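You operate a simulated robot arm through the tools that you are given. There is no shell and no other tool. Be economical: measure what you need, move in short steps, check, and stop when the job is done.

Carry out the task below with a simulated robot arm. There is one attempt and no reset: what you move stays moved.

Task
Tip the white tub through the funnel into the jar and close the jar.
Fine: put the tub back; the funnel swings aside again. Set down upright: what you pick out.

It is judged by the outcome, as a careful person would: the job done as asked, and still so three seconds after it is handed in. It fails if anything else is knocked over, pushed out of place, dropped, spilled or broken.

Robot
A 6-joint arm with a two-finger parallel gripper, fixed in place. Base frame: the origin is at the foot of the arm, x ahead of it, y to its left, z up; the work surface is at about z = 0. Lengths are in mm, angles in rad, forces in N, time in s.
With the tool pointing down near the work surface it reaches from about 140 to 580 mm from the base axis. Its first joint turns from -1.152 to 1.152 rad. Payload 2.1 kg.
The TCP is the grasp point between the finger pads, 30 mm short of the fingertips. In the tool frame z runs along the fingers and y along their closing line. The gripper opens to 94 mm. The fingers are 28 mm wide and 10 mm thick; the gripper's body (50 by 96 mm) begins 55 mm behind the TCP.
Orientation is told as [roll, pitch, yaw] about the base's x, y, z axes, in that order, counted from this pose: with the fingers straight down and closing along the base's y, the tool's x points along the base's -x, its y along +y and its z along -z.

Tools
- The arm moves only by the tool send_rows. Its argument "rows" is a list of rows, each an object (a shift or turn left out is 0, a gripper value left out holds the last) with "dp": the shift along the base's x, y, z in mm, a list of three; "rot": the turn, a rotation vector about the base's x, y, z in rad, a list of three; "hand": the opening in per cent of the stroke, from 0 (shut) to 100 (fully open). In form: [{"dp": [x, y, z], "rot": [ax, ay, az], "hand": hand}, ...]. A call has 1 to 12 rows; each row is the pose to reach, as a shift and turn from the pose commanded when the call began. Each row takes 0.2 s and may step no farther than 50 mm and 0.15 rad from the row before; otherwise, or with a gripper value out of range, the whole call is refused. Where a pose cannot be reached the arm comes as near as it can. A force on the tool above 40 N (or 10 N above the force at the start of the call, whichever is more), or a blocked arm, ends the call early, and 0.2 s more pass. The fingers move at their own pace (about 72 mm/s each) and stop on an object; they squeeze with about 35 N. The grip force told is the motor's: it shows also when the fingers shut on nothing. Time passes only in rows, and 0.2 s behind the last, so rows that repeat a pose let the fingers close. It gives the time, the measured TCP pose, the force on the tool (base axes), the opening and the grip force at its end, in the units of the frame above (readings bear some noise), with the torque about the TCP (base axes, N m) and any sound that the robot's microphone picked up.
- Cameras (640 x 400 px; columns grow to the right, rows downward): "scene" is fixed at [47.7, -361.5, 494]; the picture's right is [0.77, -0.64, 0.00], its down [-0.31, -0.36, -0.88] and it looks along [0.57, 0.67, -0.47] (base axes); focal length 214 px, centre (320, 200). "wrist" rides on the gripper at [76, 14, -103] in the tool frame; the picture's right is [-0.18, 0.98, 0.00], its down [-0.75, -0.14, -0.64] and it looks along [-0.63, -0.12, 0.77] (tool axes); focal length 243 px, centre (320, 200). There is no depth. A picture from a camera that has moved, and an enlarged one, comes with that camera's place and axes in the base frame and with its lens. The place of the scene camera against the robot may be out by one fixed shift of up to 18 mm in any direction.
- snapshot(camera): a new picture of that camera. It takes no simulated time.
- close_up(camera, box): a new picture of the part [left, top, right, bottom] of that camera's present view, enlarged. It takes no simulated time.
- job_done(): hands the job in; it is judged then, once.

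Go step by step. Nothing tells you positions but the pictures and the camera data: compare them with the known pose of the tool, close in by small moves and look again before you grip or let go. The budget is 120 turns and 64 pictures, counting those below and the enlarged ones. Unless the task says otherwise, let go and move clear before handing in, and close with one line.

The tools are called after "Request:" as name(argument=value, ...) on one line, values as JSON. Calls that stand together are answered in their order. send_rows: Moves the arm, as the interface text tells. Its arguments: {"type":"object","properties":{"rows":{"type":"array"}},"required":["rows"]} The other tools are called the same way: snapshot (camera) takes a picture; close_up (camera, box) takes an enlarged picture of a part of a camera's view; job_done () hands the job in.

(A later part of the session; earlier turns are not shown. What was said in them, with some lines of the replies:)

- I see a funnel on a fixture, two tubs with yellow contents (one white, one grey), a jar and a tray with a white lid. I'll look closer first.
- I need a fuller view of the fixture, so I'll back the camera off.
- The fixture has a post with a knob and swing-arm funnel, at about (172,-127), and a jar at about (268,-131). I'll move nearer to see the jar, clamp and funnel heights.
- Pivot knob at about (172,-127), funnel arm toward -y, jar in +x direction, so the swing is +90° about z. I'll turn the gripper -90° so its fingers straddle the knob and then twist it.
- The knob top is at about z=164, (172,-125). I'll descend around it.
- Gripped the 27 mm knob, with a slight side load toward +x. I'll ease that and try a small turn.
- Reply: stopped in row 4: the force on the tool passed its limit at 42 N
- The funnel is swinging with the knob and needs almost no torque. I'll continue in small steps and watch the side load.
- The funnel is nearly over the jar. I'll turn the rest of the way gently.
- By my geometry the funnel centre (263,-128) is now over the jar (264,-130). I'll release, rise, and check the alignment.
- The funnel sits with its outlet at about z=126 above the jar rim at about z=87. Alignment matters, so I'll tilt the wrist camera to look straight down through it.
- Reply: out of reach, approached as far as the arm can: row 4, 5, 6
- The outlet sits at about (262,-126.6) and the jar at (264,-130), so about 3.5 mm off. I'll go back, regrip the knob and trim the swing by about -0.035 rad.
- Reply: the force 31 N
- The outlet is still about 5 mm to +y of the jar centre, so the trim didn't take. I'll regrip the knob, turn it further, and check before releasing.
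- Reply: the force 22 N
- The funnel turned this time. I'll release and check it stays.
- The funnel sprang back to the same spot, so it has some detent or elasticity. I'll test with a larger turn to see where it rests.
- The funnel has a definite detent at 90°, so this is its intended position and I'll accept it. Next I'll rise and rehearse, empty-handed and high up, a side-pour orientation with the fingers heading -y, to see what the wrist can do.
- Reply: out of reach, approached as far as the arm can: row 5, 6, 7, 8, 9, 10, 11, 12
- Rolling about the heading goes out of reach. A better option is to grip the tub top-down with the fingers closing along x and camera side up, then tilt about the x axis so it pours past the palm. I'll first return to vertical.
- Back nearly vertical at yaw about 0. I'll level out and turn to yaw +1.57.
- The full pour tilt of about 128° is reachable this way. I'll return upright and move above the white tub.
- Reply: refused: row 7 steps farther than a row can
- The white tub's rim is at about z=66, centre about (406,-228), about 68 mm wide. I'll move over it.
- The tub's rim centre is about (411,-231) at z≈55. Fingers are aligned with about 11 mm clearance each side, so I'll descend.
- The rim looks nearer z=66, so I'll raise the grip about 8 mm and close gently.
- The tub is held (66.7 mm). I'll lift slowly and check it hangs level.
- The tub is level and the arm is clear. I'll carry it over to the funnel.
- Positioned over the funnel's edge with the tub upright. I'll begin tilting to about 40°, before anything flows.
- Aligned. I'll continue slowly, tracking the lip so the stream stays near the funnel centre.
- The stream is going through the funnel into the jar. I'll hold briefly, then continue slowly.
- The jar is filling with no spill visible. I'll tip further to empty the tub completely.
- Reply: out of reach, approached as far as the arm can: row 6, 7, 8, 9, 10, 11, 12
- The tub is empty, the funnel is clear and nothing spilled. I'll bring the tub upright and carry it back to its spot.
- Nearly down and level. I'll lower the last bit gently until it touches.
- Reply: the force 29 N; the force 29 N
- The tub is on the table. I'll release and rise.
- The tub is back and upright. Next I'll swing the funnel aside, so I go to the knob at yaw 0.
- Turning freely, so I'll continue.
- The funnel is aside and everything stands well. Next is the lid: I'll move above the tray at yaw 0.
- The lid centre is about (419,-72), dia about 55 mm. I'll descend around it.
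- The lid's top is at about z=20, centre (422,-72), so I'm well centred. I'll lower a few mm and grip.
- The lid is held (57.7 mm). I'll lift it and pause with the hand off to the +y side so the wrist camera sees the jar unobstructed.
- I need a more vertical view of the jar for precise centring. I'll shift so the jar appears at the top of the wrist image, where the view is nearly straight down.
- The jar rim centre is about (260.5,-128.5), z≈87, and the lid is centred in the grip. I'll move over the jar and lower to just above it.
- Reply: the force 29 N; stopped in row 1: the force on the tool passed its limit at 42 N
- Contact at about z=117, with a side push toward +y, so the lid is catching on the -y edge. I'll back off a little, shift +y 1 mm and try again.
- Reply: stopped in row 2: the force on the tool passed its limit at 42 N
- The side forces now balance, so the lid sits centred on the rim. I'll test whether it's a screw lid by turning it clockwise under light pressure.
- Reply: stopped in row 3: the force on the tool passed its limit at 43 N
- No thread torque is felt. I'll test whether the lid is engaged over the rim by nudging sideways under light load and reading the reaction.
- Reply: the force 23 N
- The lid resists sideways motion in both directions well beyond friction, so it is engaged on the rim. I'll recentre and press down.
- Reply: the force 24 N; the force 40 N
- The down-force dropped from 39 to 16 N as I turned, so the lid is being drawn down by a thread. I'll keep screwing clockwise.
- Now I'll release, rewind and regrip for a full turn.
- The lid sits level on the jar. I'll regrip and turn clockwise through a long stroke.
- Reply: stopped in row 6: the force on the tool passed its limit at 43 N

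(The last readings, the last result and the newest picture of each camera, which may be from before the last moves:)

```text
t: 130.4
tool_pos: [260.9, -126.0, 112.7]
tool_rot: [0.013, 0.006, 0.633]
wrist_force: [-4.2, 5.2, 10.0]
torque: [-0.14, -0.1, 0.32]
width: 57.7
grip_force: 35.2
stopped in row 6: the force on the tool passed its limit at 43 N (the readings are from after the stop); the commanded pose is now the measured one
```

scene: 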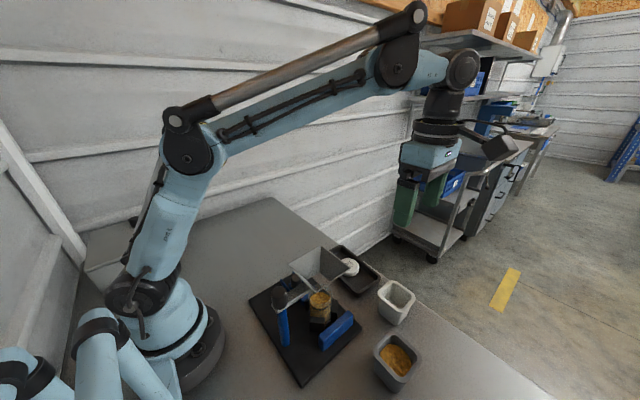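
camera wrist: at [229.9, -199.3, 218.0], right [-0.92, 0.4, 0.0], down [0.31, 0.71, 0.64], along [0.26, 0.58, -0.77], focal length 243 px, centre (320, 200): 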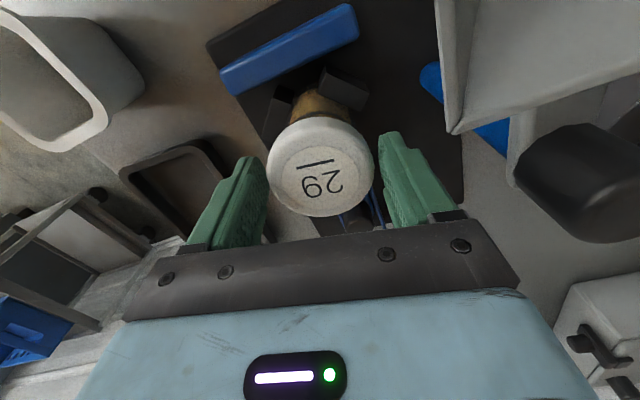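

Resistance has appeared (0.32 N·m), so the lid is tightening. One more small turn to confirm.

Request:
send_rows(rows=[{"rot": [-0.008, 0, 0], "dp": [0, -1, 0]}, {"rot": [-0.01, 0, -0.08], "dp": [0, -1, 0]}, {"rot": [-0.01, 0, -0.16], "dp": [0, -1, 0]}])

Request:
send_rows(rows=[{"rot": [0, 0, -0.08], "dp": [0, 0, 0]}, {"rot": [0, 0, -0.16], "dp": [0, 0, 0]}, {"rot": [0, 0, -0.24], "dp": [0, 0, 0]}])

```text
t: 131.3
tool_pos: [259.6, -124.5, 113.1]
tool_rot: [0.011, 0.009, 0.477]
wrist_force: [-1.2, 3.6, 8.6]
torque: [-0.14, -0.1, 0.35]
width: 57.6
grip_force: 35.5
stopped in row 3: the force on the tool passed its limit at 41 N (the readings are from after the stop); the commanded pose is now the measured one
```

```text
t: 132.1
tool_pos: [259.4, -126.4, 112.4]
tool_rot: [0.008, 0.009, 0.231]
wrist_force: [-6.5, 1.9, 2.6]
torque: [-0.08, 0.45, 0.19]
width: 57.2
grip_force: 35.3
```

The lid is tight: torque is sustained with no further descent. I'll release, rise and inspect.

Request:
send_rows(rows=[{"hand": 65}, {"hand": 80}, {"hand": 80}, {"dp": [0, 0, 10]}, {"dp": [0, 0, 40]}, {"dp": [0, 0, 80]}, {"dp": [0, 0, 120]}, {"dp": [-10, 20, 150]}, {"dp": [-25, 50, 150]}, {"dp": [-40, 80, 150]}, {"dp": [-50, 110, 150]}])

Request:
close_up(camera="scene", box=[230, 230, 430, 400])

Request:
snapshot(camera="wrist")

```text
t: 134.5
tool_pos: [208.8, -16.5, 262.2]
tool_rot: [0.008, 0.007, 0.236]
wrist_force: [-0.4, -0.4, 0.0]
torque: [-0.01, -0.02, 0.05]
width: 75.4
grip_force: 0.0
```

```text
2.35 times, centred on (330, 315) of scene
camera zoom: at [47.7, -361.5, 494.0], right [0.77, -0.64, 0.0], down [-0.31, -0.36, -0.88], along [0.57, 0.67, -0.47], focal length 505 px, centre (296, -71)
```

zoom: 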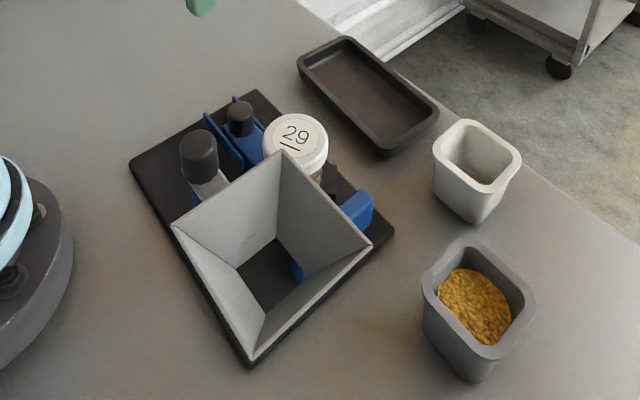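

```text
2 pictures are left
camera wrist: at [132.4, -21.9, 365.2], right [-0.05, 1.0, 0.01], down [0.77, 0.03, 0.63], along [0.63, 0.04, -0.77], focal length 243 px, centre (320, 200)
```

wrist: 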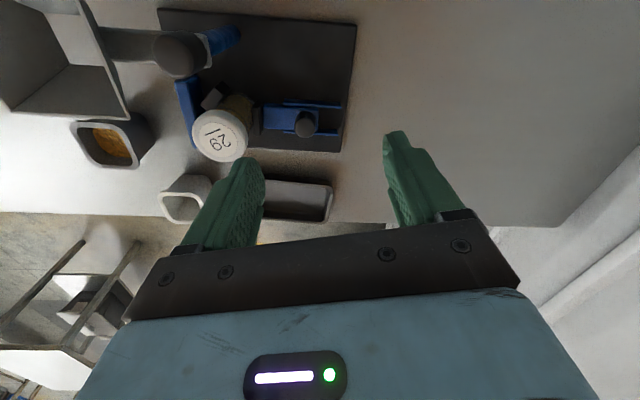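

Request:
close_up(camera="wrist", box=[160, 60, 352, 180])

```text
3.33 times, centred on (256, 120) of wrist
camera zoom: at [132.4, -21.9, 365.2], right [-0.05, 1.0, 0.01], down [0.77, 0.03, 0.63], along [0.63, 0.04, -0.77], focal length 809 px, centre (533, 467)
```

zoom: 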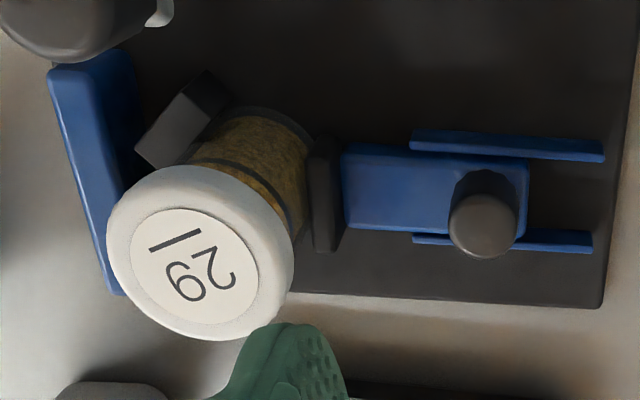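

The lid is screwed down level on the jar, the funnel is aside, the emptied tub is back upright, and the arm is clear, so I'm handing in.

Request:
job_done()

```text
The job is handed in.
```

I tipped the white tub through the funnel into the jar and screwed the lid on until it resisted turning; the pictures show no spill. The tub is back upright in its place and the funnel is swung aside. The funnel stand slid a millimetre or two while I turned its knob.
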